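You operate a simulated robot arm through the tools that you are given. There is no shell and no other tool. Be economical: measure what you need, move in short steps, check, and stop when the job is done.

The job below is to be done with a simulated two-armed robot. You get a single attempt, and the scene is never put back.

JOB
Top up the small jute sack from the brass cup and cinch it shut again.
Fine: hold it by its post while the green toggle slides; it stays in its place; cup back; spill nothing. Where these are worked on the way, their far stop is far enough and under half their travel is too little: green toggle.

The check looks at the end state, three seconds after you hand in, the way a careful person would. Anything else that was tipped, shoved, dropped, spilled or broken makes it a failure.

ROBOT AND FRAMES
Two 7-joint arms with two-finger parallel grippers on one trunk, on a base that drives. Base frame: it is fixed to the floor where the robot stands at the start and does not move with it; the origin is under the middle of the robot, x ahead of it, y to its left, z up; the surface under the hand at the start is at about z = 900. Readings come in mm, degrees, newtons and seconds.
The left shoulder is at the start at [70, 134, 1301], the right one opposite. With the tool pointing down near the work surface each hand reaches from about 100 to 640 mm from the robot's upright axis, wherever it stands, measured 20 degrees to its own side. Places, roughly: green toggle [500, 100, 900]. Payload 1.57 kg a hand.
The tool frame of a hand sits at the grasp point between the pads (the TCP): z along the fingers, y along the line on which they close. The tips reach 30 mm beyond it. Largest opening 80 mm; finger width 17, thickness 12; the body of the gripper, 40 by 82 mm, starts 80 mm behind the TCP.
Orientation is told as [roll, pitch, yaw] about the base's x, y, z axes, in that order, counted from this pose: with the fingers straight down and closing along the base's y, the tool's x points along the base's -x, its y along +y and its z along -z.

CONTROLS
- The arms move only by the tool move_arm. It takes "left_steps", "right_steps" or both (then of equal length, played together; a hand with none holds still); each is a list of rows, each an object of numbers (a shift or turn left out is 0, a gripper value left out holds the last): "dx", "dy", "dz": the shift along the base's x, y, z in mm; "rx", "ry", "rz": the turn, a rotation vector about the base's x, y, z in degrees. In form: [{"dx": .., "dy": .., "dz": .., "rx": .., "ry": .., "rz": ..}, ...]. A call has 1 to 10 rows; each row shifts and turns the commanded pose from where the row before left it. "left_hand" and "right_hand" are, for a hand that has rows, the gripper command, from -1 (shut) to 1 (fully open), values between in proportion, set as the call begins (left out, the last holds). Rows are played at 5 a second. More than 50 mm and 8.6 degrees between two rows, or a gripper value outside its range, and nothing of the call is played. Where a pose cannot be reached the arm comes as near as it can. A force on the tool above 40 N (or 10 N above the force at the start of the call, whichever is more), or a blocked arm, ends the call early, and 0.2 s more pass. The fingers move at their own pace (about 153 mm/s each) and stop on an object; they squeeze with about 25 N. The grip force told is the motor's: it shows also when the fingers shut on nothing. Time passes only in rows, and 0.2 s behind the last, so rows that do not move let the fingers close. The reply holds the time, the measured pose of the TCP, the force on the tool along the base axes, the opening and the grip force, in the units named above and with some noise, with the torque about the TCP (base axes, N m) and any sound that the robot's microphone picked up, and new pictures: "pictures" is both (left out), scene, wrist or none (wrist: the cameras of the hands that moved).
- Cameras (640 x 400 px; columns grow to the right, rows downward): "scene" is now at [132.1, 29.2, 1525.8]; the picture's right is [0.33, -0.94, 0.00], its down [-0.58, -0.20, -0.79] and it looks along [0.74, 0.26, -0.62] (base axes); focal length 262 px, centre (320, 200). "left" rides on the left gripper at [72, 7, -122] in its tool frame; the picture's right is [-0.09, 1.00, 0.00], its down [-0.84, -0.08, -0.54] and it looks along [-0.54, -0.05, 0.84] (tool axes); focal length 238 px, centre (320, 200). "right" rides on the right gripper at [72, -7, -122] in its tool frame; the picture's right is [0.09, 1.00, 0.00], its down [-0.84, 0.08, -0.54] and it looks along [-0.54, 0.05, 0.84] (tool axes); focal length 238 px, centre (320, 200). There is no depth. A picture from a camera that has moved, and an enlarged one, comes with that camera's place and axes in the base frame and with its lens.
- move_column(by): slides the trunk up (or, below 0, down) by that many mm; the arms and the scene camera ride with it, the base frame stays. It gives what a move gives, with no picture.
- drive_base(legs): drives the robot by 1 to 6 legs, each [ahead, left, turn to the left] in mm, mm and degrees, along the robot's own axes; the way and the turn of a leg run together, so that a leg with both is an arc; at most 1500 mm and 180 degrees a leg. The arms and the cameras ride along, it lands a little off, and it stops where it bumps. It gives what a move gives, and a new picture of the scene camera.
- pan_tilt(pan, tilt): turns the head with the scene camera to pan (to the left, within 86 degrees either way) and tilt (down, from -29 to 69), counted from straight ahead of the robot. It gives what a move gives, and a new picture of the scene camera.
- zoom(camera, box): a new picture of the part [left, top, right, bottom] of that camera's present view, enlarged. No time passes.
- sign_off(): hands the job in; it is judged then, once.

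Go step by step. Nothing tells you exact positions but the pictures and the camera data: compare them with the known pose of the tool, close in by small moves and look again before you grip or let go. The budget is 120 turns and 260 pictures, counting those below and the enlarged ones. Unless the task says otherwise, let go and move clear before handing in.

The tools are called by a JSON object that holds its "fn" and its "kwargs". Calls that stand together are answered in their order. move_arm: Moves the arms, as the interface text tells. Its arguments: {"type":"object","properties":{"left_steps":{"type":"array","items":{"type":"object","properties":{"dx":{"type":"number"},"dy":{"type":"number"},"dz":{"type":"number"},"rx":{"type":"number"},"ry":{"type":"number"},"rz":{"type":"number"}}}},"left_hand":{"type":"number"},"right_steps":{"type":"array","items":{"type":"object","properties":{"dx":{"type":"number"},"dy":{"type":"number"},"dz":{"type":"number"},"rx":{"type":"number"},"ry":{"type":"number"},"rz":{"type":"number"}}}},"right_hand":{"type":"number"},"pictures":{"type":"string","enum":["both","scene","wrist","none"]}},"required":[]} The other tools are called the same way: move_column (by) slides the trunk up or down; drive_base (legs) drives the base; pan_tilt (pan, tilt) turns the head that bears the scene camera; zoom (camera, box) takes an enlarged picture of a part of a camera's view; sign_off () hands the job in.

At the start:

```text
time: 0.0
left_position: [424.7, 278.5, 1334.2]
left_tool_rot: [0.0, -0.1, 0.2]
left_ft_force: [0.7, 0.2, 0.2]
left_ft_torque: [0.0, 0.0, -0.05]
left_width: 80.2
left_grasp_force: 0.0
right_position: [387.8, -34.5, 1277.6]
right_tool_rot: [0.0, -0.1, 0.1]
right_ft_force: [0.4, -0.6, -0.1]
right_ft_torque: [0.02, 0.0, 0.03]
right_width: 79.9
right_grasp_force: 0.1
trunk travel left (down, up): [-875.0, 65.0]
robot x, y, heading: [0.6, -3.6, -0.2]
head pan, tilt: [19.2, 38.1]
```

scene: 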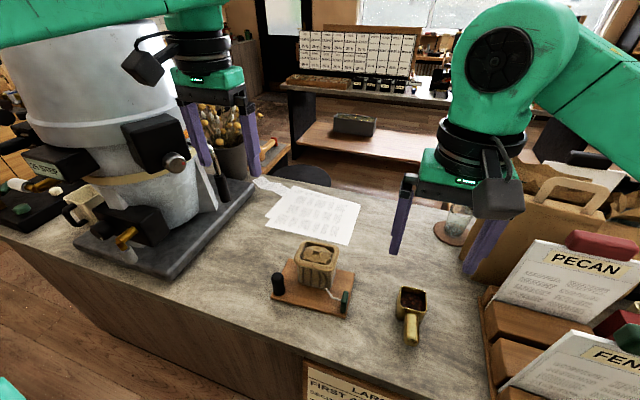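
right: 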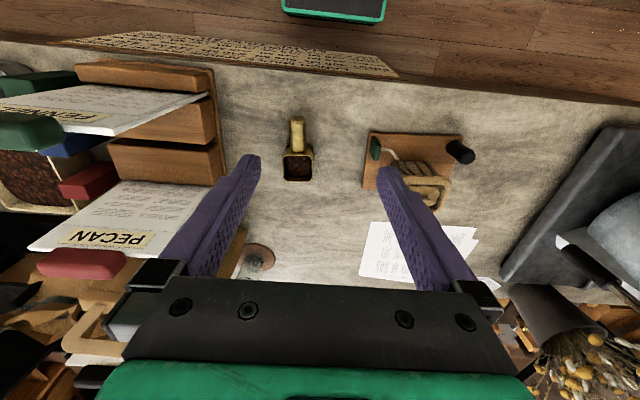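
left: 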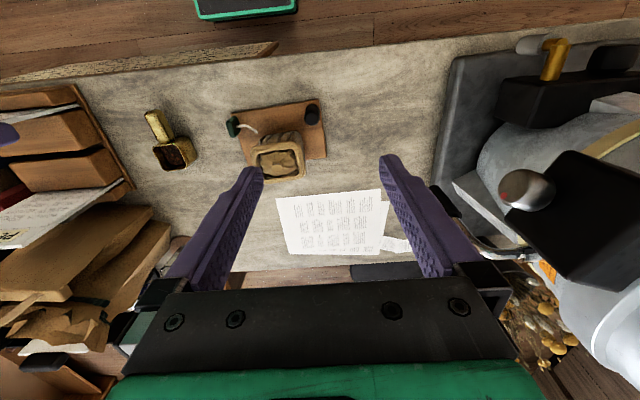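

I see a small jute sack on a wooden board with a black post and a green toggle on a cord, and a brass cup with a handle to its right. I'll zoom in for details first.

{"fn": "zoom", "kwargs": {"camera": "scene", "box": [250, 220, 450, 345]}}

{"fn": "zoom", "kwargs": {"camera": "right", "box": [260, 90, 500, 240]}}

{"fn": "zoom", "kwargs": {"camera": "left", "box": [130, 80, 350, 217]}}

```text
3.20 times, centred on (350, 282) of scene
camera zoom: at [132.1, 29.2, 1525.8], right [0.33, -0.94, 0.0], down [-0.58, -0.2, -0.79], along [0.74, 0.26, -0.62], focal length 840 px, centre (224, -64)
```

zoom: 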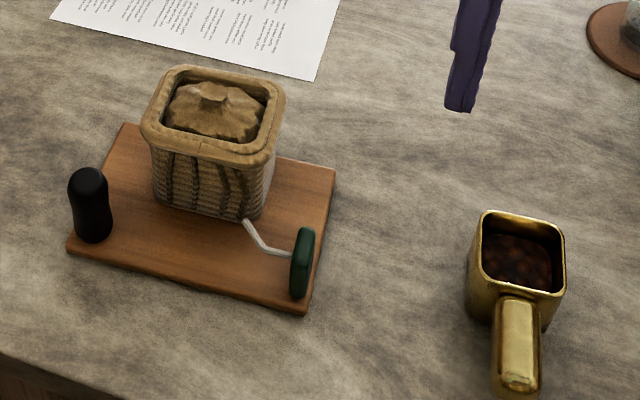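

```text
2.67 times, centred on (380, 165) of right
camera zoom: at [316.7, -41.0, 1402.2], right [-0.09, 1.0, 0.0], down [0.84, 0.08, 0.54], along [0.54, 0.05, -0.84], focal length 636 px, centre (160, 293)
```

zoom: 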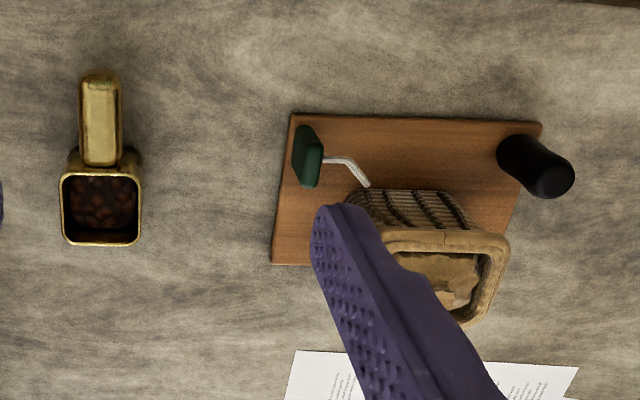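

```text
2.91 times, centred on (240, 148) of left
camera zoom: at [351.0, 285.6, 1455.4], right [0.09, 1.0, 0.0], down [0.84, -0.08, 0.54], along [0.54, -0.05, -0.84], focal length 693 px, centre (553, 350)
```

zoom: 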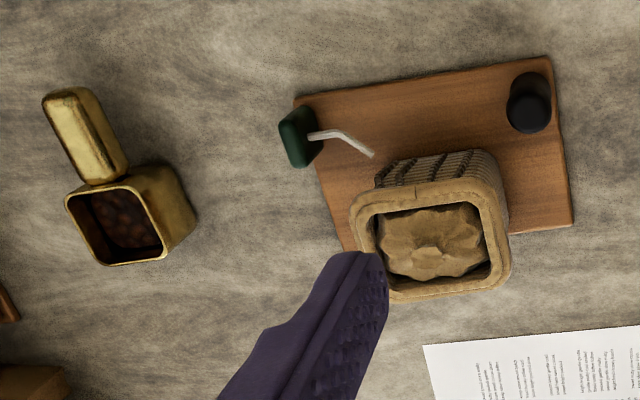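

The board's post is near [468, 259], the toggle near [478, 86, 940], the sack rim near [540, 183, 1007], and the cup near [526, -66] with its handle toward me. I'll bring both hands in above the post and toggle for a closer look.

{"fn": "move_arm", "kwargs": {"left_steps": [{"dx": 7, "dy": -3, "dz": -42}, {"dx": 7, "dy": -3, "dz": -42}, {"dx": 7, "dy": -3, "dz": -42}, {"dx": 7, "dy": -3, "dz": -42}, {"dx": 7, "dy": -4, "dz": -42}, {"dx": 7, "dy": -3, "dz": -40}], "right_steps": [{"dx": 14, "dy": 18, "dz": -30}, {"dx": 14, "dy": 18, "dz": -30}, {"dx": 14, "dy": 18, "dz": -30}, {"dx": 14, "dy": 18, "dz": -30}, {"dx": 14, "dy": 18, "dz": -30}, {"dx": 14, "dy": 18, "dz": -30}], "pictures": "both"}}

```text
time: 1.4
left_position: [466.7, 261.6, 1081.3]
left_tool_rot: [0.0, 0.0, -0.1]
left_ft_force: [0.4, 0.0, 0.2]
left_ft_torque: [-0.01, 0.02, 0.0]
left_width: 80.1
left_grasp_force: 0.0
right_position: [475.3, 75.4, 1095.3]
right_tool_rot: [-0.2, 0.0, 0.0]
right_ft_force: [-0.8, 0.7, 1.0]
right_ft_torque: [-0.04, 0.0, -0.01]
right_width: 80.3
right_grasp_force: 0.2
trunk travel left (down, up): [-875.0, 65.0]
robot x, y, heading: [3.4, 1.0, -0.0]
head pan, tilt: [19.2, 38.1]
camera scene: at [134.5, 30.7, 1525.6], right [0.33, -0.94, 0.0], down [-0.58, -0.2, -0.79], along [0.74, 0.26, -0.62], focal length 262 px, centre (320, 200)
camera right: at [403.9, 68.8, 1218.3], right [-0.09, 1.0, 0.0], down [0.84, 0.08, 0.54], along [0.54, 0.05, -0.84], focal length 238 px, centre (320, 200)
camera left: at [395.2, 267.9, 1203.5], right [0.09, 1.0, 0.0], down [0.84, -0.08, 0.54], along [0.54, -0.05, -0.84], focal length 238 px, centre (320, 200)
```

scene: 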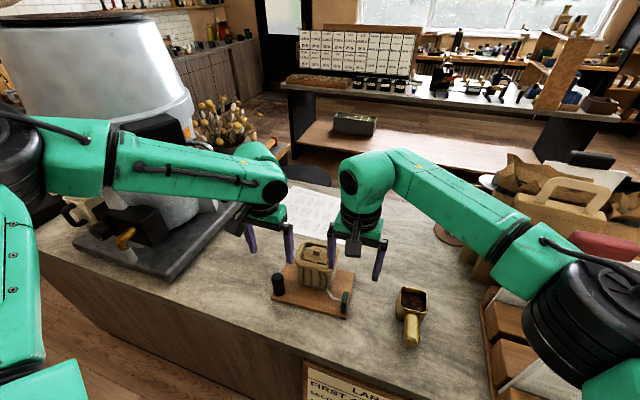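
right: 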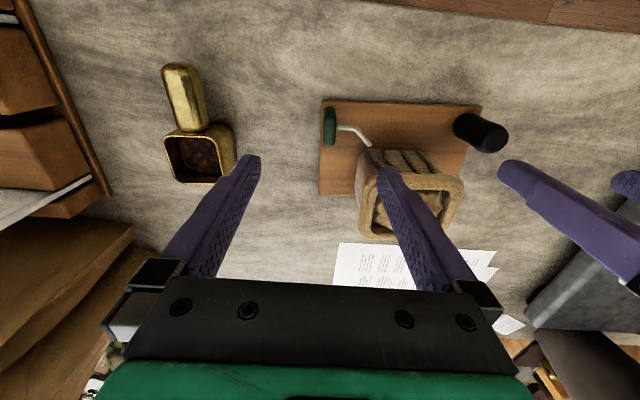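
left: 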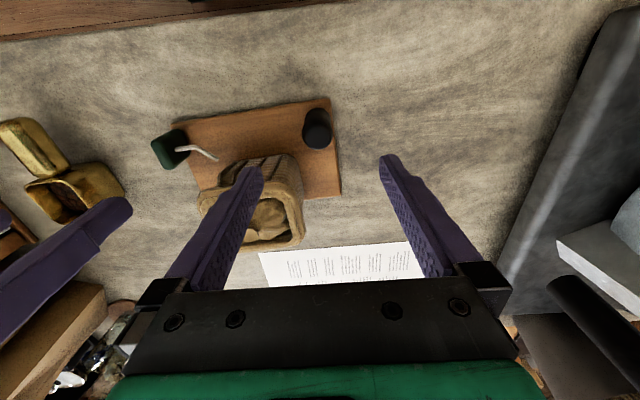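

{"fn": "zoom", "kwargs": {"camera": "right", "box": [300, 85, 460, 185]}}

{"fn": "zoom", "kwargs": {"camera": "left", "box": [140, 90, 340, 215]}}

{"fn": "zoom", "kwargs": {"camera": "scene", "box": [260, 230, 372, 300]}}

```text
4.00 times, centred on (380, 135) of right
camera zoom: at [403.9, 68.8, 1218.3], right [-0.09, 1.0, 0.0], down [0.84, 0.08, 0.54], along [0.54, 0.05, -0.84], focal length 953 px, centre (80, 460)
```

zoom: 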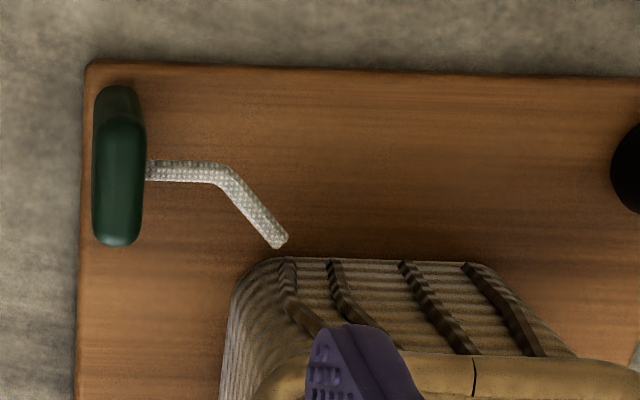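

```text
3.20 times, centred on (240, 152) of left
camera zoom: at [395.2, 267.9, 1203.5], right [0.09, 1.0, 0.0], down [0.84, -0.08, 0.54], along [0.54, -0.05, -0.84], focal length 763 px, centre (576, 352)
```

zoom: 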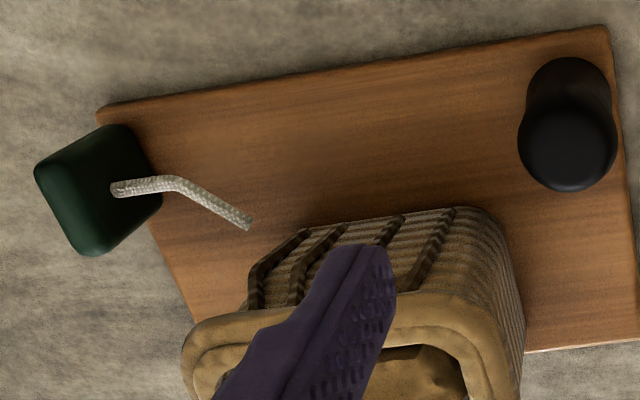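

```text
5.71 times, centred on (316, 265) of scene
camera zoom: at [134.5, 30.7, 1525.6], right [0.33, -0.94, 0.0], down [-0.58, -0.2, -0.79], along [0.74, 0.26, -0.62], focal length 1500 px, centre (343, -171)
```

zoom: 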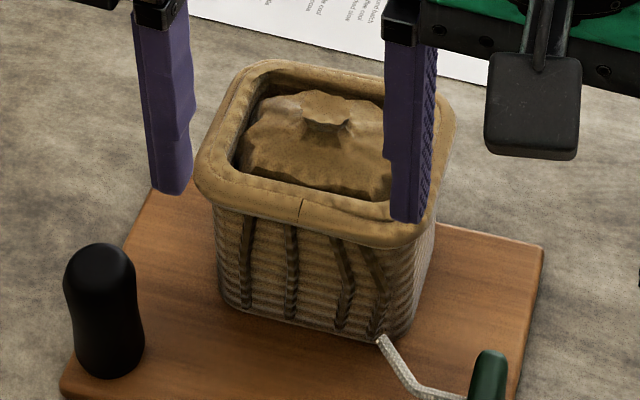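

The toggle is a thin upright plate around [479, 87, 942] and the post is around [467, 259, 956]. I'll lower both hands partway with smaller openings, then check.

{"fn": "move_arm", "kwargs": {"left_steps": [{"dx": -1, "dy": -1, "dz": -25}, {"dx": -1, "dy": -1, "dz": -25}, {"dz": -25}], "right_steps": [{"dx": 0, "dy": 4, "dz": -30}, {"dx": 0, "dy": 4, "dz": -30}, {"dx": -1, "dy": 4, "dz": -28}], "left_hand": 0.5, "right_hand": 0.2, "pictures": "wrist"}}

```text
time: 2.2
left_position: [464.1, 258.2, 1009.3]
left_tool_rot: [0.0, 0.0, 0.1]
left_ft_force: [0.2, 0.0, -0.9]
left_ft_torque: [-0.04, 0.01, 0.03]
left_width: 59.6
left_grasp_force: 0.1
right_position: [472.1, 85.8, 1009.8]
right_tool_rot: [0.0, -0.1, 0.1]
right_ft_force: [-0.2, 0.8, -0.4]
right_ft_torque: [0.01, 0.0, 0.02]
right_width: 47.9
right_grasp_force: 0.0
trunk travel left (down, up): [-875.0, 65.0]
robot x, y, heading: [-3.7, -0.6, 0.3]
head pan, tilt: [19.2, 38.1]
camera right: at [401.2, 79.1, 1131.8], right [-0.09, 1.0, 0.0], down [0.84, 0.08, 0.54], along [0.54, 0.05, -0.84], focal length 238 px, centre (320, 200)
camera left: at [393.4, 265.3, 1129.8], right [0.09, 1.0, 0.0], down [0.84, -0.08, 0.54], along [0.54, -0.05, -0.84], focal length 238 px, centre (320, 200)
```

right: 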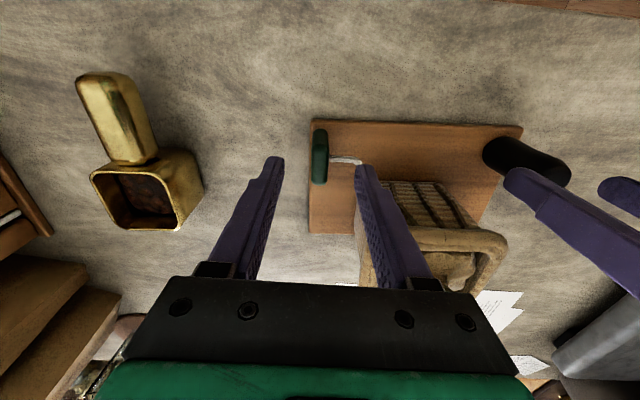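
left: 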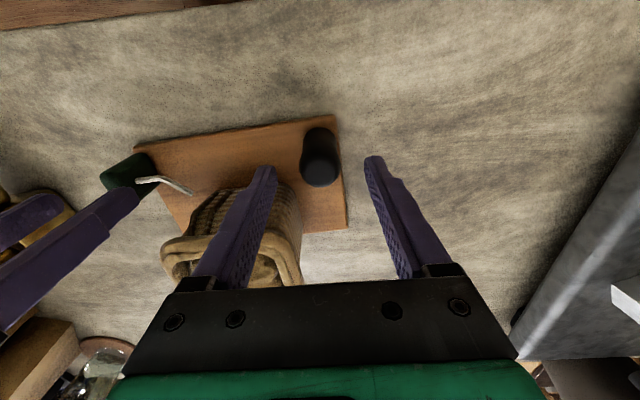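

Both targets lie between their fingers. I'll lower to gripping height.

{"fn": "move_arm", "kwargs": {"left_steps": [{"dx": 0, "dz": -20}, {"dx": 1, "dz": -20}, {"dz": -17}], "right_steps": [{"dx": 1, "dz": -20}, {"dx": 1, "dz": -20}, {"dz": -16}], "pictures": "both"}}

```text
time: 3.0
left_position: [465.3, 257.6, 954.5]
left_tool_rot: [0.0, -0.1, -0.1]
left_ft_force: [-0.1, -0.7, -0.9]
left_ft_torque: [0.0, 0.0, 0.0]
left_width: 60.3
left_grasp_force: 0.0
right_position: [474.9, 86.2, 953.0]
right_tool_rot: [-0.1, 0.0, 0.0]
right_ft_force: [0.1, 0.0, 0.2]
right_ft_torque: [-0.02, 0.03, 0.0]
right_width: 47.9
right_grasp_force: 0.0
trunk travel left (down, up): [-875.0, 65.0]
robot x, y, heading: [-0.1, 1.2, -0.1]
head pan, tilt: [19.2, 38.1]
camera scene: at [132.3, 29.2, 1525.8], right [0.33, -0.94, 0.0], down [-0.58, -0.2, -0.79], along [0.74, 0.26, -0.62], focal length 262 px, centre (320, 200)
camera right: at [403.3, 79.1, 1077.0], right [-0.09, 1.0, 0.0], down [0.84, 0.08, 0.54], along [0.54, 0.05, -0.84], focal length 238 px, centre (320, 200)
camera left: at [393.8, 263.9, 1074.8], right [0.09, 1.0, 0.0], down [0.84, -0.08, 0.54], along [0.54, -0.05, -0.84], focal length 238 px, centre (320, 200)
```

scene: 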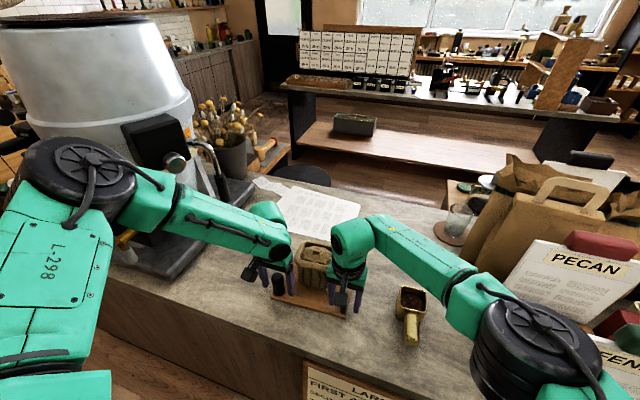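
right: 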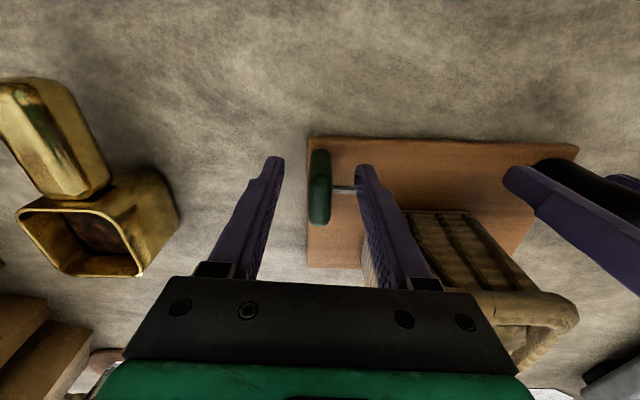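
left: 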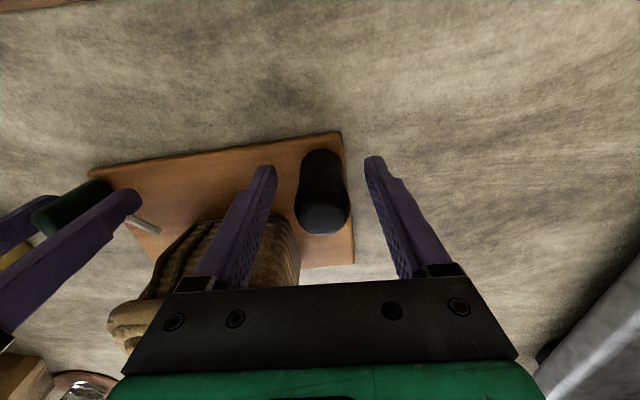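

Fingers straddle the post and toggle. I'll shift the right hand back slightly to clear the cord, then grip both.

{"fn": "move_arm", "kwargs": {"left_steps": [{"dx": 1}, {}, {}, {}], "right_steps": [{"dx": -5}, {}, {}, {}], "left_hand": -1, "pictures": "none"}}

{"fn": "move_arm", "kwargs": {"right_steps": [{}, {}, {}, {}], "right_hand": -1, "pictures": "both"}}

```text
time: 4.0
left_position: [465.1, 257.6, 952.8]
left_tool_rot: [0.0, -0.2, 0.1]
left_ft_force: [0.2, 0.2, 2.5]
left_ft_torque: [0.36, -0.01, -0.06]
left_width: 31.4
left_grasp_force: 25.1
right_position: [468.9, 87.6, 955.8]
right_tool_rot: [0.0, 0.0, 0.0]
right_ft_force: [0.1, 0.2, 0.1]
right_ft_torque: [0.0, 0.0, 0.01]
right_width: 48.0
right_grasp_force: 0.0
trunk travel left (down, up): [-875.0, 65.0]
robot x, y, heading: [-0.2, -1.7, 0.0]
head pan, tilt: [19.2, 38.1]
```

```text
time: 5.0
left_position: [464.9, 256.9, 953.7]
left_tool_rot: [-0.1, -0.1, 0.1]
left_ft_force: [3.9, 0.4, 1.2]
left_ft_torque: [0.66, -0.01, -0.05]
left_width: 31.6
left_grasp_force: 25.1
right_position: [467.6, 87.8, 955.1]
right_tool_rot: [0.0, 0.0, 0.0]
right_ft_force: [-1.4, 0.8, 1.6]
right_ft_torque: [0.0, -0.07, 0.38]
right_width: 14.0
right_grasp_force: 24.6
trunk travel left (down, up): [-875.0, 65.0]
robot x, y, heading: [4.5, -1.2, 0.1]
head pan, tilt: [19.2, 38.1]
camera scene: at [131.7, 29.1, 1525.8], right [0.33, -0.94, 0.0], down [-0.58, -0.2, -0.79], along [0.74, 0.26, -0.62], focal length 262 px, centre (320, 200)
camera right: at [397.4, 79.8, 1078.1], right [-0.09, 1.0, 0.0], down [0.84, 0.08, 0.54], along [0.54, 0.05, -0.84], focal length 238 px, centre (320, 200)
```

scene: 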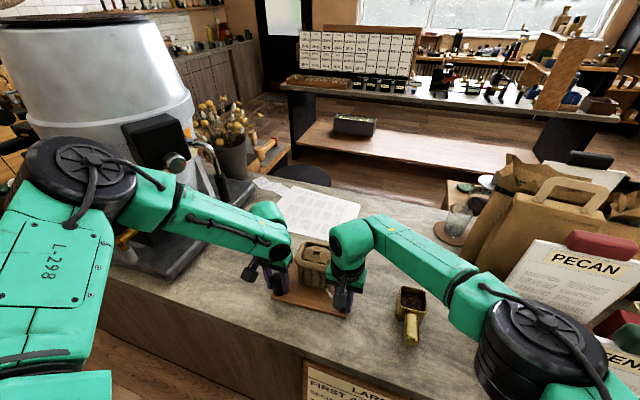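
right: 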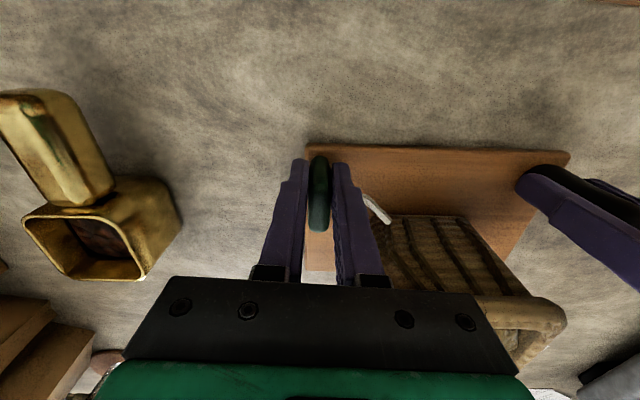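

Both are gripped (toggle 14 mm thick, post 31 mm). Now I'll feel for the free sliding direction: first a small push toward the sack.

{"fn": "move_arm", "kwargs": {"right_steps": [{"dy": 3}, {"dy": 3}, {}], "pictures": "wrist"}}

```text
time: 5.8
left_position: [465.6, 256.9, 953.4]
left_tool_rot: [0.1, -0.2, 0.2]
left_ft_force: [4.9, 1.4, 0.3]
left_ft_torque: [0.61, -0.1, 0.16]
left_width: 31.1
left_grasp_force: 25.6
right_position: [468.5, 94.2, 954.7]
right_tool_rot: [-0.1, -0.1, -0.1]
right_ft_force: [-3.6, -2.3, 4.6]
right_ft_torque: [-0.15, 0.13, 0.4]
right_width: 14.1
right_grasp_force: 25.0
trunk travel left (down, up): [-875.0, 65.0]
robot x, y, heading: [0.8, -5.1, -0.2]
head pan, tilt: [19.2, 38.1]
camera right: at [397.1, 86.1, 1078.0], right [-0.09, 1.0, 0.0], down [0.84, 0.08, 0.54], along [0.54, 0.05, -0.84], focal length 238 px, centre (320, 200)
```

right: 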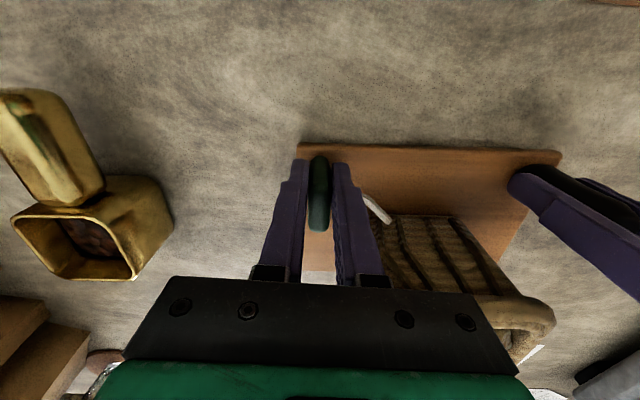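

The toggle slides toward the sack with little resistance (about 2 N). I'll continue in that direction in short steps.

{"fn": "move_arm", "kwargs": {"right_steps": [{"dy": 4}, {"dy": 4}, {"dy": 4}, {}], "pictures": "both"}}

```text
time: 6.8
left_position: [465.2, 257.0, 953.3]
left_tool_rot: [0.0, -0.1, 0.0]
left_ft_force: [4.3, 1.3, 0.6]
left_ft_torque: [0.64, -0.01, 0.12]
left_width: 31.5
left_grasp_force: 25.0
right_position: [467.9, 106.2, 955.2]
right_tool_rot: [0.0, -0.1, 0.0]
right_ft_force: [-4.0, -0.5, 2.8]
right_ft_torque: [-0.15, 0.06, 0.41]
right_width: 14.0
right_grasp_force: 25.2
trunk travel left (down, up): [-875.0, 65.0]
robot x, y, heading: [0.7, -4.0, 0.2]
head pan, tilt: [19.2, 38.1]
camera scene: at [131.4, 29.1, 1525.8], right [0.33, -0.94, 0.0], down [-0.58, -0.2, -0.79], along [0.74, 0.26, -0.62], focal length 262 px, centre (320, 200)
camera right: at [396.6, 98.2, 1078.0], right [-0.09, 1.0, 0.0], down [0.84, 0.08, 0.54], along [0.54, 0.05, -0.84], focal length 238 px, centre (320, 200)
```

scene: 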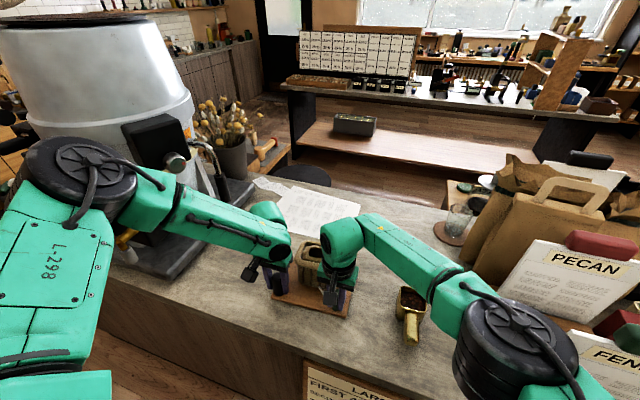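
right: 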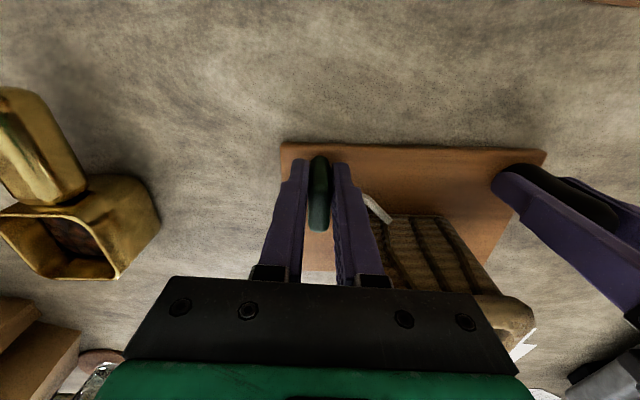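

{"fn": "zoom", "kwargs": {"camera": "scene", "box": [270, 230, 382, 300]}}

{"fn": "move_arm", "kwargs": {"right_steps": [{"dy": 4}, {"dy": 4}, {"dy": 4}, {}], "pictures": "both"}}

```text
5.71 times, centred on (326, 265) of scene
camera zoom: at [131.4, 29.1, 1525.8], right [0.33, -0.94, 0.0], down [-0.58, -0.2, -0.79], along [0.74, 0.26, -0.62], focal length 1500 px, centre (286, -171)
```

zoom: 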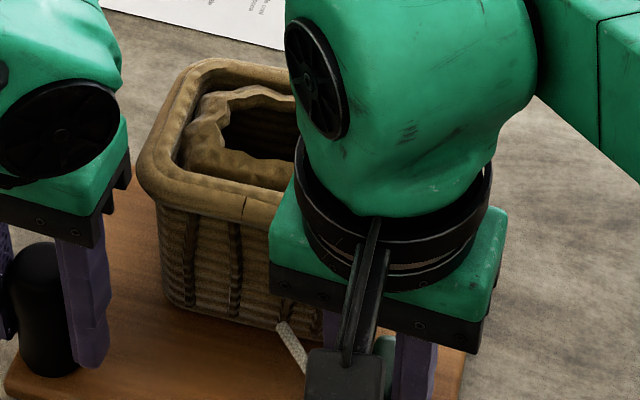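

```text
time: 7.8
left_position: [464.7, 257.5, 953.6]
left_tool_rot: [0.0, -0.1, 0.0]
left_ft_force: [2.7, 1.8, -0.1]
left_ft_torque: [0.64, 0.02, 0.0]
left_width: 31.2
left_grasp_force: 25.1
right_position: [467.6, 117.2, 954.7]
right_tool_rot: [0.0, 0.0, 0.0]
right_ft_force: [-4.3, -1.2, 4.4]
right_ft_torque: [-0.14, 0.17, 0.38]
right_width: 13.9
right_grasp_force: 24.7
trunk travel left (down, up): [-875.0, 65.0]
robot x, y, heading: [0.3, 0.0, 0.0]
head pan, tilt: [19.2, 38.1]
camera scene: at [131.2, 29.1, 1525.9], right [0.33, -0.94, 0.0], down [-0.58, -0.2, -0.79], along [0.74, 0.26, -0.62], focal length 262 px, centre (320, 200)
camera right: at [396.3, 109.5, 1077.9], right [-0.09, 1.0, 0.0], down [0.84, 0.08, 0.54], along [0.54, 0.05, -0.84], focal length 238 px, centre (320, 200)
```

scene: 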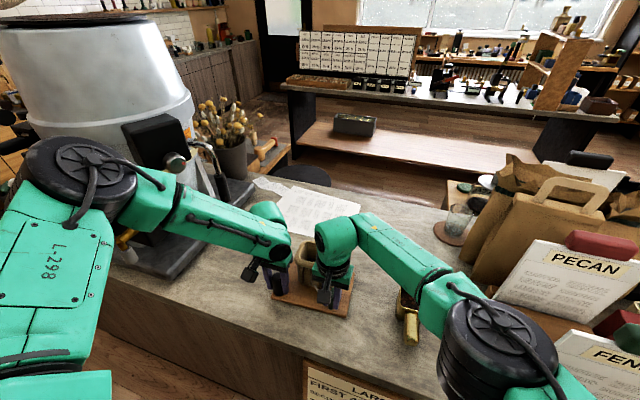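
right: 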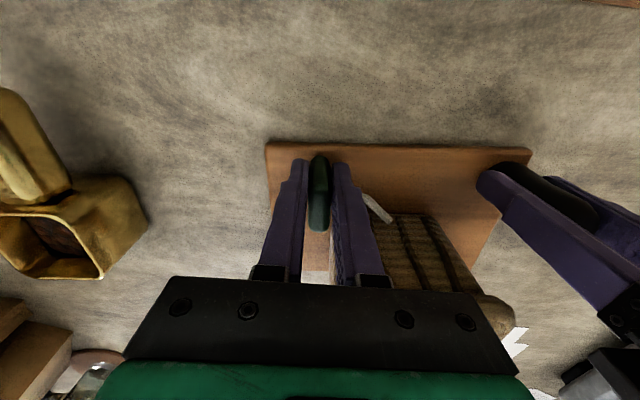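

The mouth is opening. I'll keep sliding until the stop.

{"fn": "move_arm", "kwargs": {"right_steps": [{"dy": 3}, {"dy": 3}, {"dy": 3}, {}], "pictures": "wrist"}}

{"fn": "zoom", "kwargs": {"camera": "scene", "box": [260, 220, 372, 290]}}

```text
time: 8.8
left_position: [465.3, 258.2, 954.5]
left_tool_rot: [0.0, -0.1, 0.1]
left_ft_force: [2.4, 1.3, 0.8]
left_ft_torque: [0.5, 0.03, 0.05]
left_width: 31.4
left_grasp_force: 25.0
right_position: [467.9, 125.8, 953.9]
right_tool_rot: [0.0, -0.1, 0.0]
right_ft_force: [-2.4, -1.0, 0.8]
right_ft_torque: [-0.15, -0.02, 0.38]
right_width: 14.1
right_grasp_force: 24.6
trunk travel left (down, up): [-875.0, 65.0]
robot x, y, heading: [-3.3, 1.3, 0.0]
head pan, tilt: [19.2, 38.1]
camera right: at [396.3, 118.6, 1078.0], right [-0.09, 1.0, 0.0], down [0.84, 0.08, 0.54], along [0.54, 0.05, -0.84], focal length 238 px, centre (320, 200)
```

right: 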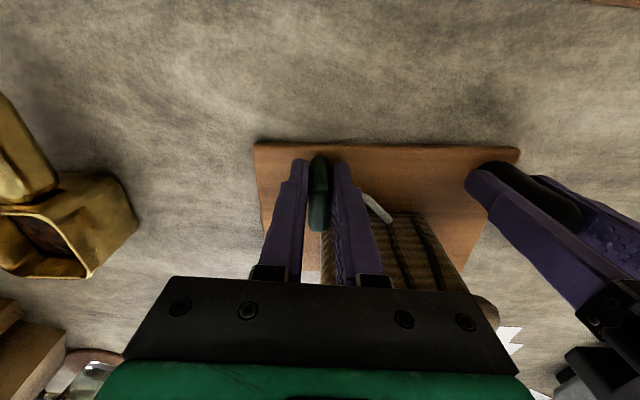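

```text
5.71 times, centred on (316, 255) of scene
camera zoom: at [131.4, 29.3, 1525.8], right [0.33, -0.94, 0.0], down [-0.58, -0.2, -0.79], along [0.74, 0.26, -0.62], focal length 1500 px, centre (343, -114)
```

zoom: 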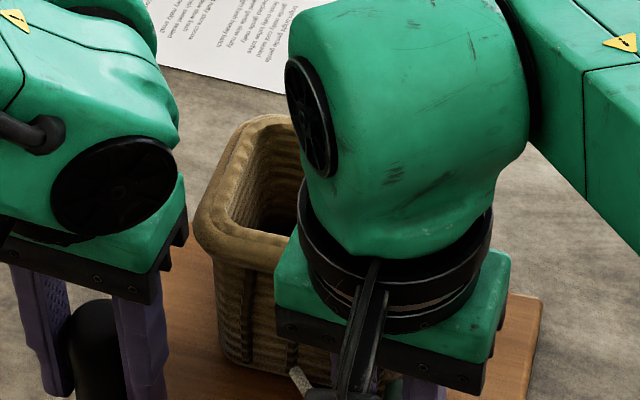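

{"fn": "move_arm", "kwargs": {"right_steps": [{"dy": 3}, {"dy": 3}, {"dy": 3}, {}], "pictures": "wrist"}}

```text
time: 9.8
left_position: [466.7, 256.8, 952.2]
left_tool_rot: [0.0, -0.1, 0.0]
left_ft_force: [2.8, 0.7, 5.9]
left_ft_torque: [-0.44, 0.18, -0.13]
left_width: 31.6
left_grasp_force: 24.8
right_position: [465.3, 133.1, 955.9]
right_tool_rot: [0.2, 0.1, 0.4]
right_ft_force: [-2.4, -0.3, -5.3]
right_ft_torque: [-0.36, -0.11, 0.35]
right_width: 13.4
right_grasp_force: 25.3
right hand out of reach, approached as far as the arm can: row 2, 3
trunk travel left (down, up): [-875.0, 65.0]
robot x, y, heading: [2.4, -1.6, 0.2]
head pan, tilt: [19.2, 38.1]
camera right: at [393.9, 125.4, 1078.3], right [-0.1, 1.0, 0.0], down [0.84, 0.08, 0.54], along [0.54, 0.06, -0.84], focal length 238 px, centre (320, 200)
```

right: 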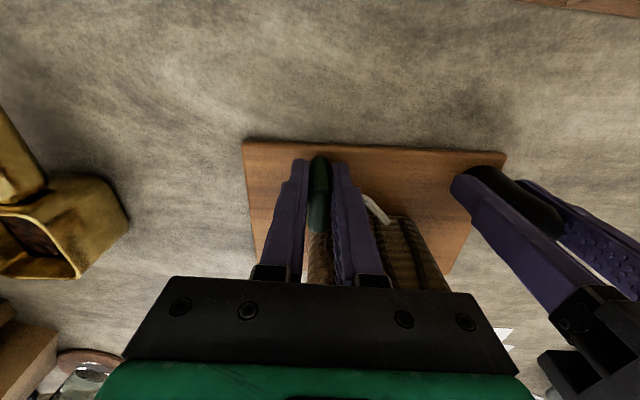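

The right arm is at its reach limit with the toggle about 46 mm along. I'll let go of the toggle with the right hand (left still holding the post), rise and look at the mouth.

{"fn": "move_arm", "kwargs": {"right_steps": [{}, {}], "right_hand": 0, "pictures": "none"}}

{"fn": "move_arm", "kwargs": {"right_steps": [{"dz": 30}, {"dz": 40}, {"dz": 40, "dy": -20}, {"dy": -40, "dz": 20, "dx": -10}, {"dy": -40, "dx": -10}], "pictures": "both"}}

{"fn": "zoom", "kwargs": {"camera": "scene", "box": [260, 230, 372, 300]}}

```text
time: 10.4
left_position: [466.3, 257.9, 953.5]
left_tool_rot: [0.0, 0.0, 0.0]
left_ft_force: [1.0, 0.4, 3.1]
left_ft_torque: [-0.21, -0.38, -0.05]
left_width: 31.5
left_grasp_force: 25.4
right_position: [466.3, 132.4, 956.3]
right_tool_rot: [0.3, -0.1, 0.4]
right_ft_force: [0.0, 0.4, 0.1]
right_ft_torque: [-0.01, -0.03, 0.0]
right_width: 39.9
right_grasp_force: 0.0
trunk travel left (down, up): [-875.0, 65.0]
robot x, y, heading: [2.0, 0.1, 0.2]
head pan, tilt: [19.2, 38.1]
```

```text
time: 11.6
left_position: [464.9, 257.1, 953.0]
left_tool_rot: [0.1, 0.1, 0.1]
left_ft_force: [-0.9, 1.5, 1.1]
left_ft_torque: [-0.44, -0.15, -0.08]
left_width: 31.1
left_grasp_force: 25.0
right_position: [440.8, 30.5, 1088.9]
right_tool_rot: [0.0, 0.1, 0.0]
right_ft_force: [-0.3, -0.5, 0.1]
right_ft_torque: [-0.01, 0.0, 0.01]
right_width: 40.0
right_grasp_force: 0.1
trunk travel left (down, up): [-875.0, 65.0]
robot x, y, heading: [-1.8, -0.8, 0.0]
head pan, tilt: [19.2, 38.1]
camera scene: at [131.7, 27.1, 1525.8], right [0.33, -0.94, 0.0], down [-0.58, -0.2, -0.79], along [0.74, 0.26, -0.62], focal length 262 px, centre (320, 200)
camera right: at [369.9, 24.4, 1211.0], right [-0.09, 1.0, 0.0], down [0.84, 0.08, 0.54], along [0.54, 0.05, -0.84], focal length 238 px, centre (320, 200)
```

scene: 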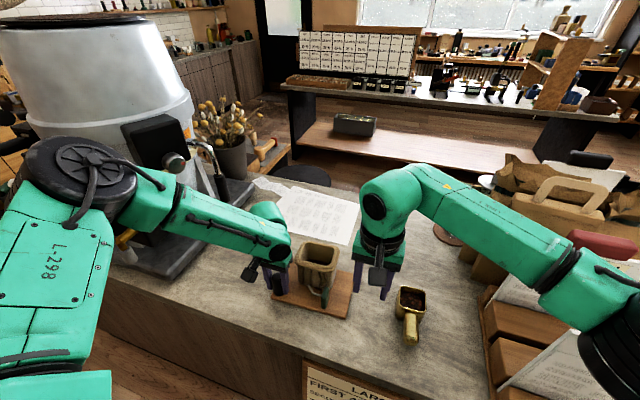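
right: 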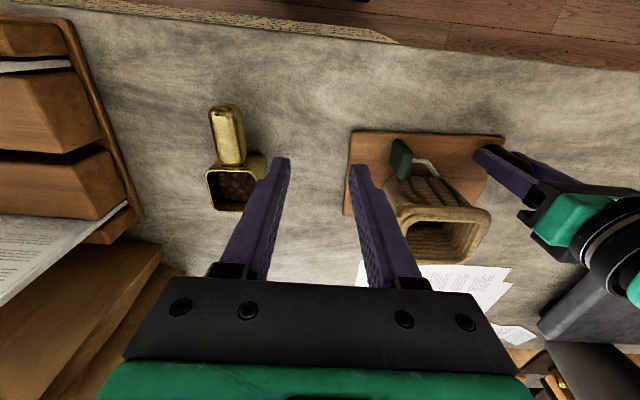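

```text
5.71 times, centred on (316, 265) of scene
camera zoom: at [131.7, 27.1, 1525.8], right [0.33, -0.94, 0.0], down [-0.58, -0.2, -0.79], along [0.74, 0.26, -0.62], focal length 1500 px, centre (343, -171)
```

zoom: 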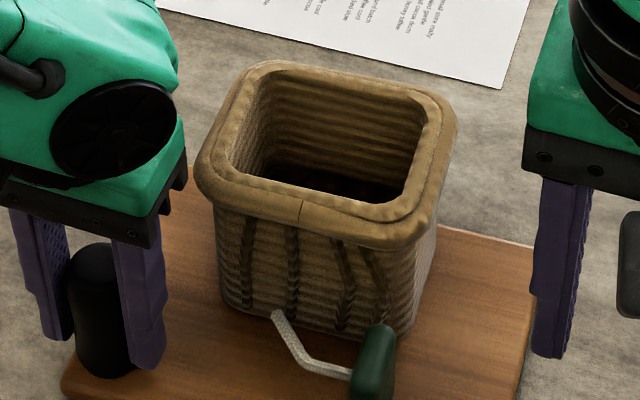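

The mouth is fully open. I'll release the post, raise the left hand clear, and look left, since I may shift the base left to give the right arm better reach for pouring.

{"fn": "move_arm", "kwargs": {"left_steps": [{}, {}, {"dz": 30}, {"dz": 40}, {"dz": 45}, {"dz": 45, "dx": -10}, {"dz": 45, "dx": -15}, {"dz": 40, "dx": -20}], "left_hand": 0.5, "pictures": "none"}}

{"fn": "pan_tilt", "kwargs": {"pan": 60, "tilt": 45}}

```text
time: 13.4
left_position: [416.0, 259.8, 1196.1]
left_tool_rot: [0.0, -0.2, 0.0]
left_ft_force: [-0.3, 0.2, -0.1]
left_ft_torque: [-0.03, -0.04, 0.01]
left_width: 59.9
left_grasp_force: 0.1
right_position: [441.2, 34.1, 1088.2]
right_tool_rot: [0.0, -0.1, 0.0]
right_ft_force: [0.2, -0.4, 0.0]
right_ft_torque: [-0.02, 0.01, 0.02]
right_width: 40.3
right_grasp_force: 0.0
trunk travel left (down, up): [-875.0, 65.0]
robot x, y, heading: [-0.8, 0.5, 0.2]
head pan, tilt: [19.2, 38.1]
```

```text
time: 14.5
left_position: [418.8, 260.9, 1195.0]
left_tool_rot: [-0.1, 0.0, 0.1]
left_ft_force: [-0.7, 0.9, 0.0]
left_ft_torque: [0.0, -0.02, -0.01]
left_width: 59.9
left_grasp_force: 0.0
right_position: [441.9, 31.8, 1087.4]
right_tool_rot: [0.0, -0.1, 0.0]
right_ft_force: [-0.1, 0.0, -0.4]
right_ft_torque: [0.01, 0.02, 0.01]
right_width: 40.3
right_grasp_force: 0.1
trunk travel left (down, up): [-875.0, 65.0]
robot x, y, heading: [-0.1, -2.5, 0.2]
head pan, tilt: [60.0, 45.0]
camera scene: at [91.5, 71.3, 1515.7], right [0.87, -0.5, 0.0], down [-0.35, -0.61, -0.71], along [0.35, 0.61, -0.71], focal length 262 px, centre (320, 200)
```

scene: 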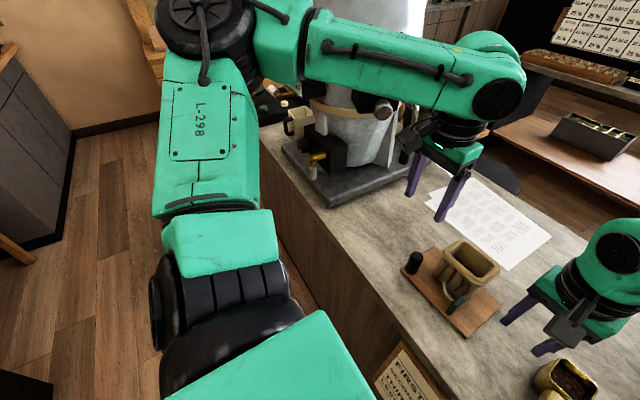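

The floor to the left is clear and the elbow stays in front of the counter. I'll drive 90 mm left, after raising the right hand slightly.

{"fn": "drive_base", "kwargs": {"legs": [[0, 90, 0]]}}

{"fn": "pan_tilt", "kwargs": {"pan": 5, "tilt": 50}}

```text
time: 15.6
left_position: [418.8, 345.5, 1197.1]
left_tool_rot: [0.4, -0.1, 0.1]
left_ft_force: [-0.2, 0.1, -0.6]
left_ft_torque: [0.03, -0.01, -0.05]
left_width: 60.3
left_grasp_force: 0.1
right_position: [441.4, 117.9, 1087.7]
right_tool_rot: [0.3, 0.0, 0.0]
right_ft_force: [-0.9, -0.6, 1.0]
right_ft_torque: [0.02, -0.02, 0.0]
right_width: 39.7
right_grasp_force: 0.1
trunk travel left (down, up): [-875.0, 65.0]
robot x, y, heading: [-1.3, 90.4, -0.0]
head pan, tilt: [60.0, 45.0]
camera scene: at [91.3, 153.1, 1516.0], right [0.87, -0.5, 0.0], down [-0.35, -0.61, -0.71], along [0.35, 0.62, -0.7], focal length 262 px, centre (320, 200)
```

scene: 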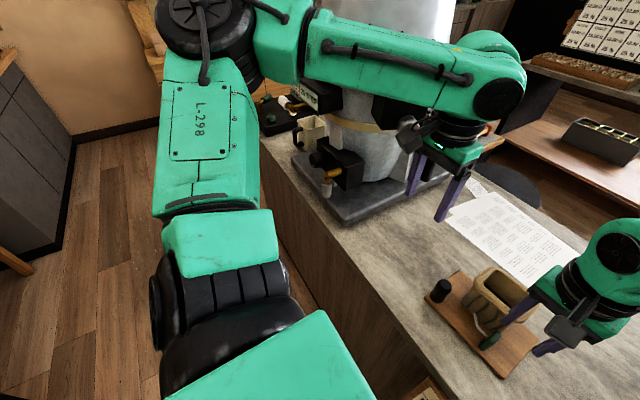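

```text
time: 16.8
left_position: [417.8, 350.1, 1195.8]
left_tool_rot: [0.0, -0.1, 0.0]
left_ft_force: [0.2, 0.1, 0.4]
left_ft_torque: [0.02, 0.0, 0.01]
left_width: 60.1
left_grasp_force: 0.1
right_position: [442.7, 121.8, 1086.4]
right_tool_rot: [-0.1, 0.1, 0.0]
right_ft_force: [0.4, -0.1, -0.1]
right_ft_torque: [-0.01, -0.03, 0.02]
right_width: 39.9
right_grasp_force: 0.0
trunk travel left (down, up): [-875.0, 65.0]
robot x, y, heading: [2.3, 88.6, 0.0]
head pan, tilt: [5.0, 50.0]
camera scene: at [127.3, 95.6, 1508.8], right [0.09, -1.0, 0.0], down [-0.76, -0.07, -0.64], along [0.64, 0.06, -0.77], focal length 262 px, centre (320, 200)
```

scene: 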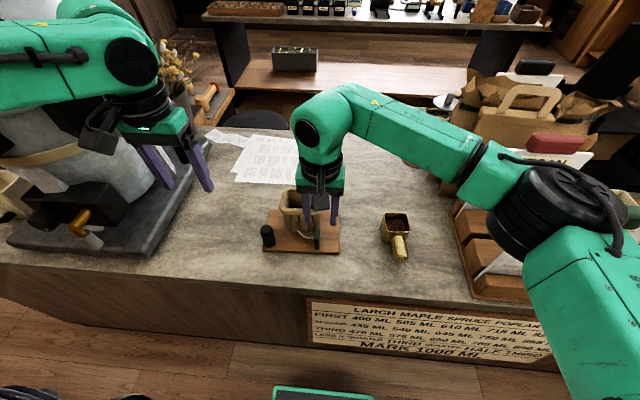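

Next, bring the right hand behind the cup handle while pitching it 45° to point forward-down.

{"fn": "move_arm", "kwargs": {"right_steps": [{"dy": -32, "dx": -9, "dz": 5, "ry": -7.5}, {"dy": -32, "dx": -9, "ry": -7.5}, {"dy": -32, "dx": -9, "ry": -7.5}, {"dy": -32, "dx": -9, "dz": -10, "ry": -7.5}, {"dy": -32, "dx": -9, "dz": -10, "ry": -7.5}, {"dy": -32, "dx": -9, "dz": -10, "ry": -7.5}, {}], "right_hand": 0.6, "pictures": "both"}}

```text
time: 18.4
left_position: [418.3, 352.0, 1195.6]
left_tool_rot: [-0.1, 0.0, 0.0]
left_ft_force: [-0.5, -0.3, 0.3]
left_ft_torque: [0.0, 0.02, 0.01]
left_width: 60.2
left_grasp_force: 0.1
right_position: [391.7, -50.8, 1065.6]
right_tool_rot: [0.8, -43.6, 0.4]
right_ft_force: [-1.2, 0.8, 0.2]
right_ft_torque: [0.01, 0.02, -0.04]
right_width: 63.8
right_grasp_force: 0.1
right hand out of reach, approached as far as the arm can: row 6
trunk travel left (down, up): [-875.0, 65.0]
robot x, y, heading: [3.0, 89.5, -0.1]
head pan, tilt: [5.0, 50.0]
camera scene: at [128.8, 98.3, 1508.6], right [0.09, -1.0, 0.0], down [-0.76, -0.07, -0.64], along [0.64, 0.05, -0.77], focal length 262 px, centre (320, 200)
camera right: at [255.2, -61.5, 1104.8], right [-0.08, 1.0, -0.05], down [0.23, 0.07, 0.97], along [0.97, 0.07, -0.24], focal length 238 px, centre (320, 200)
```

scene: 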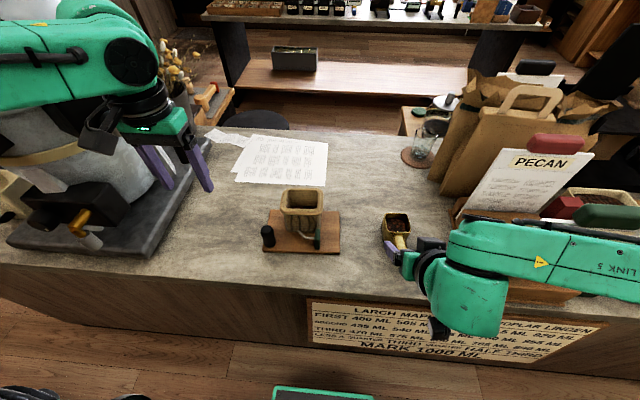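
right: 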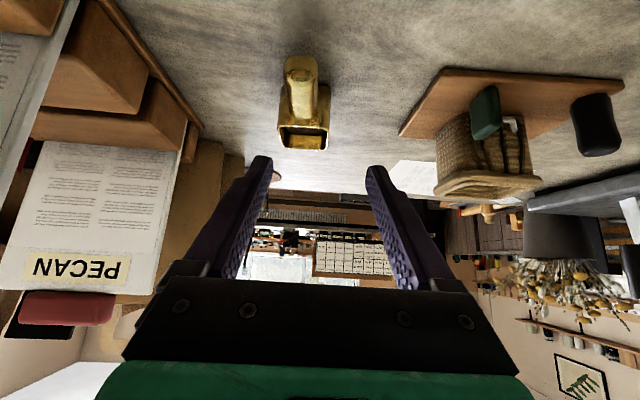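

That pose is too folded for the arm. I'll use a gentler tilt (~20°), which still lets the wrist roll the cup; moving forward over the handle.

{"fn": "move_arm", "kwargs": {"right_steps": [{"dx": 10, "dz": 5, "ry": 6}, {"dx": 10, "ry": 6}, {"dx": 10, "ry": 6}, {"dx": 10, "ry": 6}, {"dx": 5}], "pictures": "both"}}

```text
time: 19.6
left_position: [418.5, 350.2, 1196.7]
left_tool_rot: [0.0, 0.1, -0.1]
left_ft_force: [-0.4, 0.8, -0.4]
left_ft_torque: [0.02, 0.03, 0.04]
left_width: 60.0
left_grasp_force: 0.2
right_position: [434.3, -53.7, 1069.9]
right_tool_rot: [-0.1, -20.9, -0.1]
right_ft_force: [0.3, 0.2, 0.3]
right_ft_torque: [-0.01, 0.0, 0.03]
right_width: 63.8
right_grasp_force: 0.1
trunk travel left (down, up): [-875.0, 65.0]
robot x, y, heading: [0.4, 89.7, 0.0]
head pan, tilt: [5.0, 50.0]
camera scene: at [127.6, 96.7, 1508.7], right [0.09, -1.0, 0.0], down [-0.76, -0.07, -0.64], along [0.64, 0.06, -0.77], focal length 262 px, centre (320, 200)
camera right: at [323.9, -61.6, 1159.5], right [-0.09, 1.0, -0.03], down [0.59, 0.08, 0.81], along [0.8, 0.05, -0.59], focal length 238 px, centre (320, 200)
```

scene: 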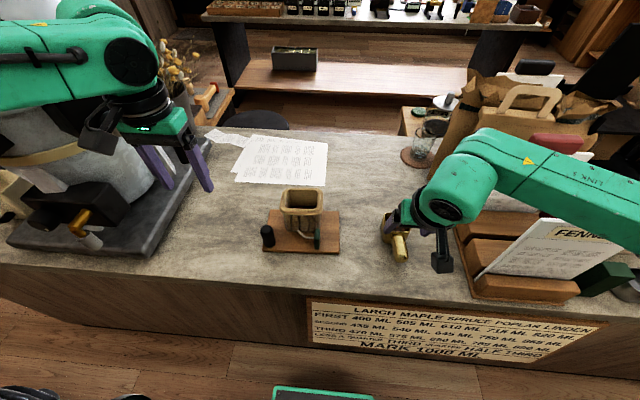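
right: 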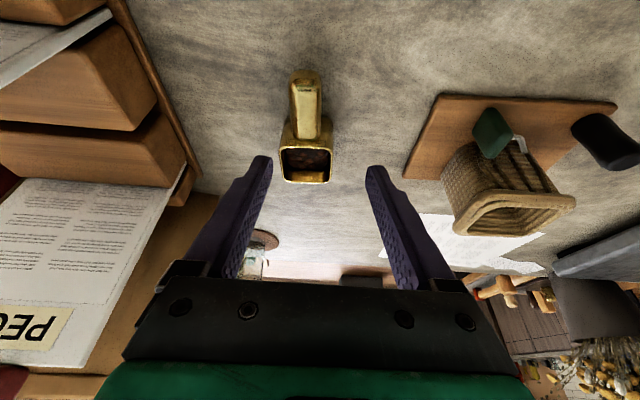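

The cup handle runs from about [425,-77] to [490,-67] at z≈940. I'll align above it with a 6° yaw.

{"fn": "move_arm", "kwargs": {"right_steps": [{"dx": 7, "dy": -6, "dz": -10, "rz": 2}, {"dx": 7, "dy": -6, "dz": -20, "rz": 2}, {"dx": 8, "dy": -6, "dz": -25, "rz": 2}, {}], "pictures": "both"}}

```text
time: 20.6
left_position: [418.0, 351.5, 1196.2]
left_tool_rot: [0.0, 0.0, 0.0]
left_ft_force: [0.5, 0.0, -0.4]
left_ft_torque: [-0.02, 0.0, -0.03]
left_width: 60.0
left_grasp_force: 0.1
right_position: [454.0, -75.4, 1014.8]
right_tool_rot: [0.0, -21.0, 5.8]
right_ft_force: [0.6, -0.1, 0.0]
right_ft_torque: [0.01, -0.03, 0.02]
right_width: 63.8
right_grasp_force: 0.0
trunk travel left (down, up): [-875.0, 65.0]
robot x, y, heading: [2.4, 89.5, -0.0]
head pan, tilt: [5.0, 50.0]
camera scene: at [127.2, 96.6, 1508.8], right [0.09, -1.0, 0.0], down [-0.76, -0.07, -0.64], along [0.64, 0.06, -0.77], focal length 262 px, centre (320, 200)
camera right: at [344.8, -94.4, 1103.6], right [-0.19, 0.98, -0.03], down [0.58, 0.14, 0.81], along [0.8, 0.13, -0.59], focal length 238 px, centre (320, 200)
```

scene: 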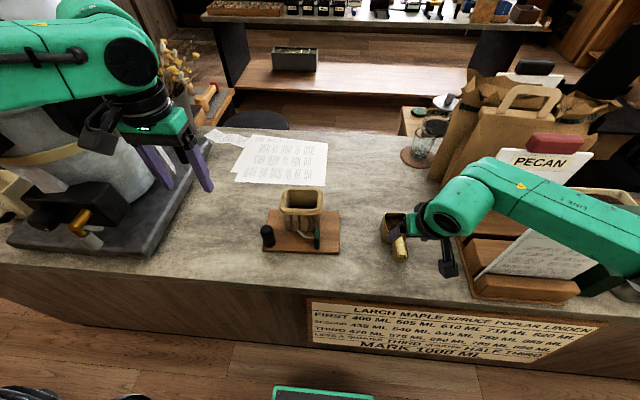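
right: 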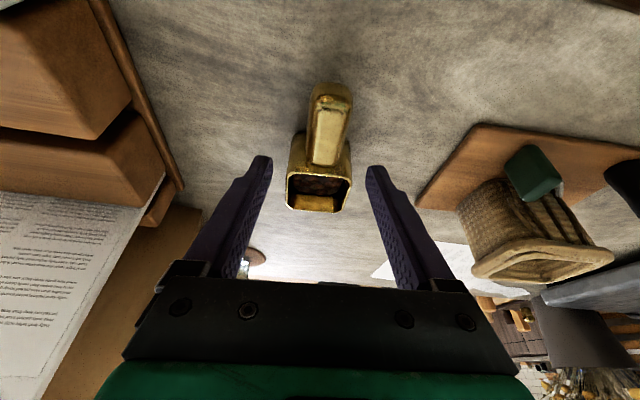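

{"fn": "pan_tilt", "kwargs": {"pan": -40, "tilt": 45}}

```text
time: 21.7
left_position: [418.5, 349.9, 1195.8]
left_tool_rot: [0.1, 0.0, 0.0]
left_ft_force: [-0.4, 0.3, 0.3]
left_ft_torque: [0.0, -0.01, 0.01]
left_width: 60.1
left_grasp_force: 0.0
right_position: [454.8, -75.9, 1014.6]
right_tool_rot: [-0.1, -21.0, 5.9]
right_ft_force: [0.3, 0.3, 0.1]
right_ft_torque: [0.0, 0.0, -0.02]
right_width: 63.7
right_grasp_force: 0.1
trunk travel left (down, up): [-875.0, 65.0]
robot x, y, heading: [-2.5, 87.7, -0.0]
head pan, tilt: [-40.0, 45.0]
camera scene: at [113.0, 37.6, 1515.6], right [-0.64, -0.77, 0.0], down [-0.54, 0.45, -0.71], along [0.54, -0.45, -0.71], focal length 262 px, centre (320, 200)
```

scene: 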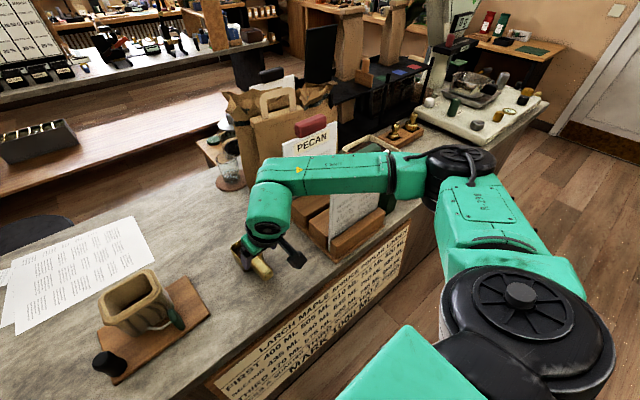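

{"fn": "zoom", "kwargs": {"camera": "scene", "box": [230, 110, 454, 250]}}

```text
2.86 times, centred on (342, 180) of scene
camera zoom: at [113.0, 37.6, 1515.6], right [-0.64, -0.77, 0.0], down [-0.54, 0.45, -0.71], along [0.54, -0.45, -0.71], focal length 750 px, centre (257, 257)
```

zoom: 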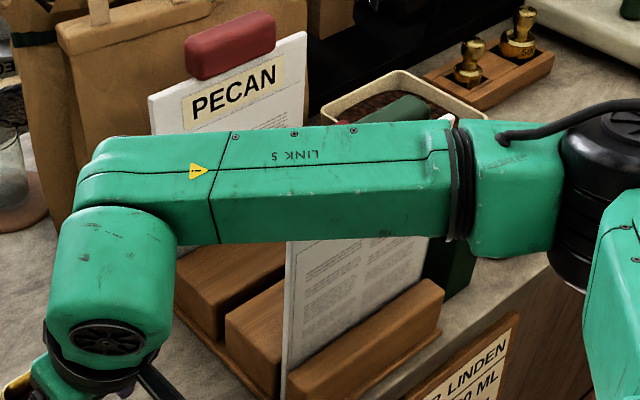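

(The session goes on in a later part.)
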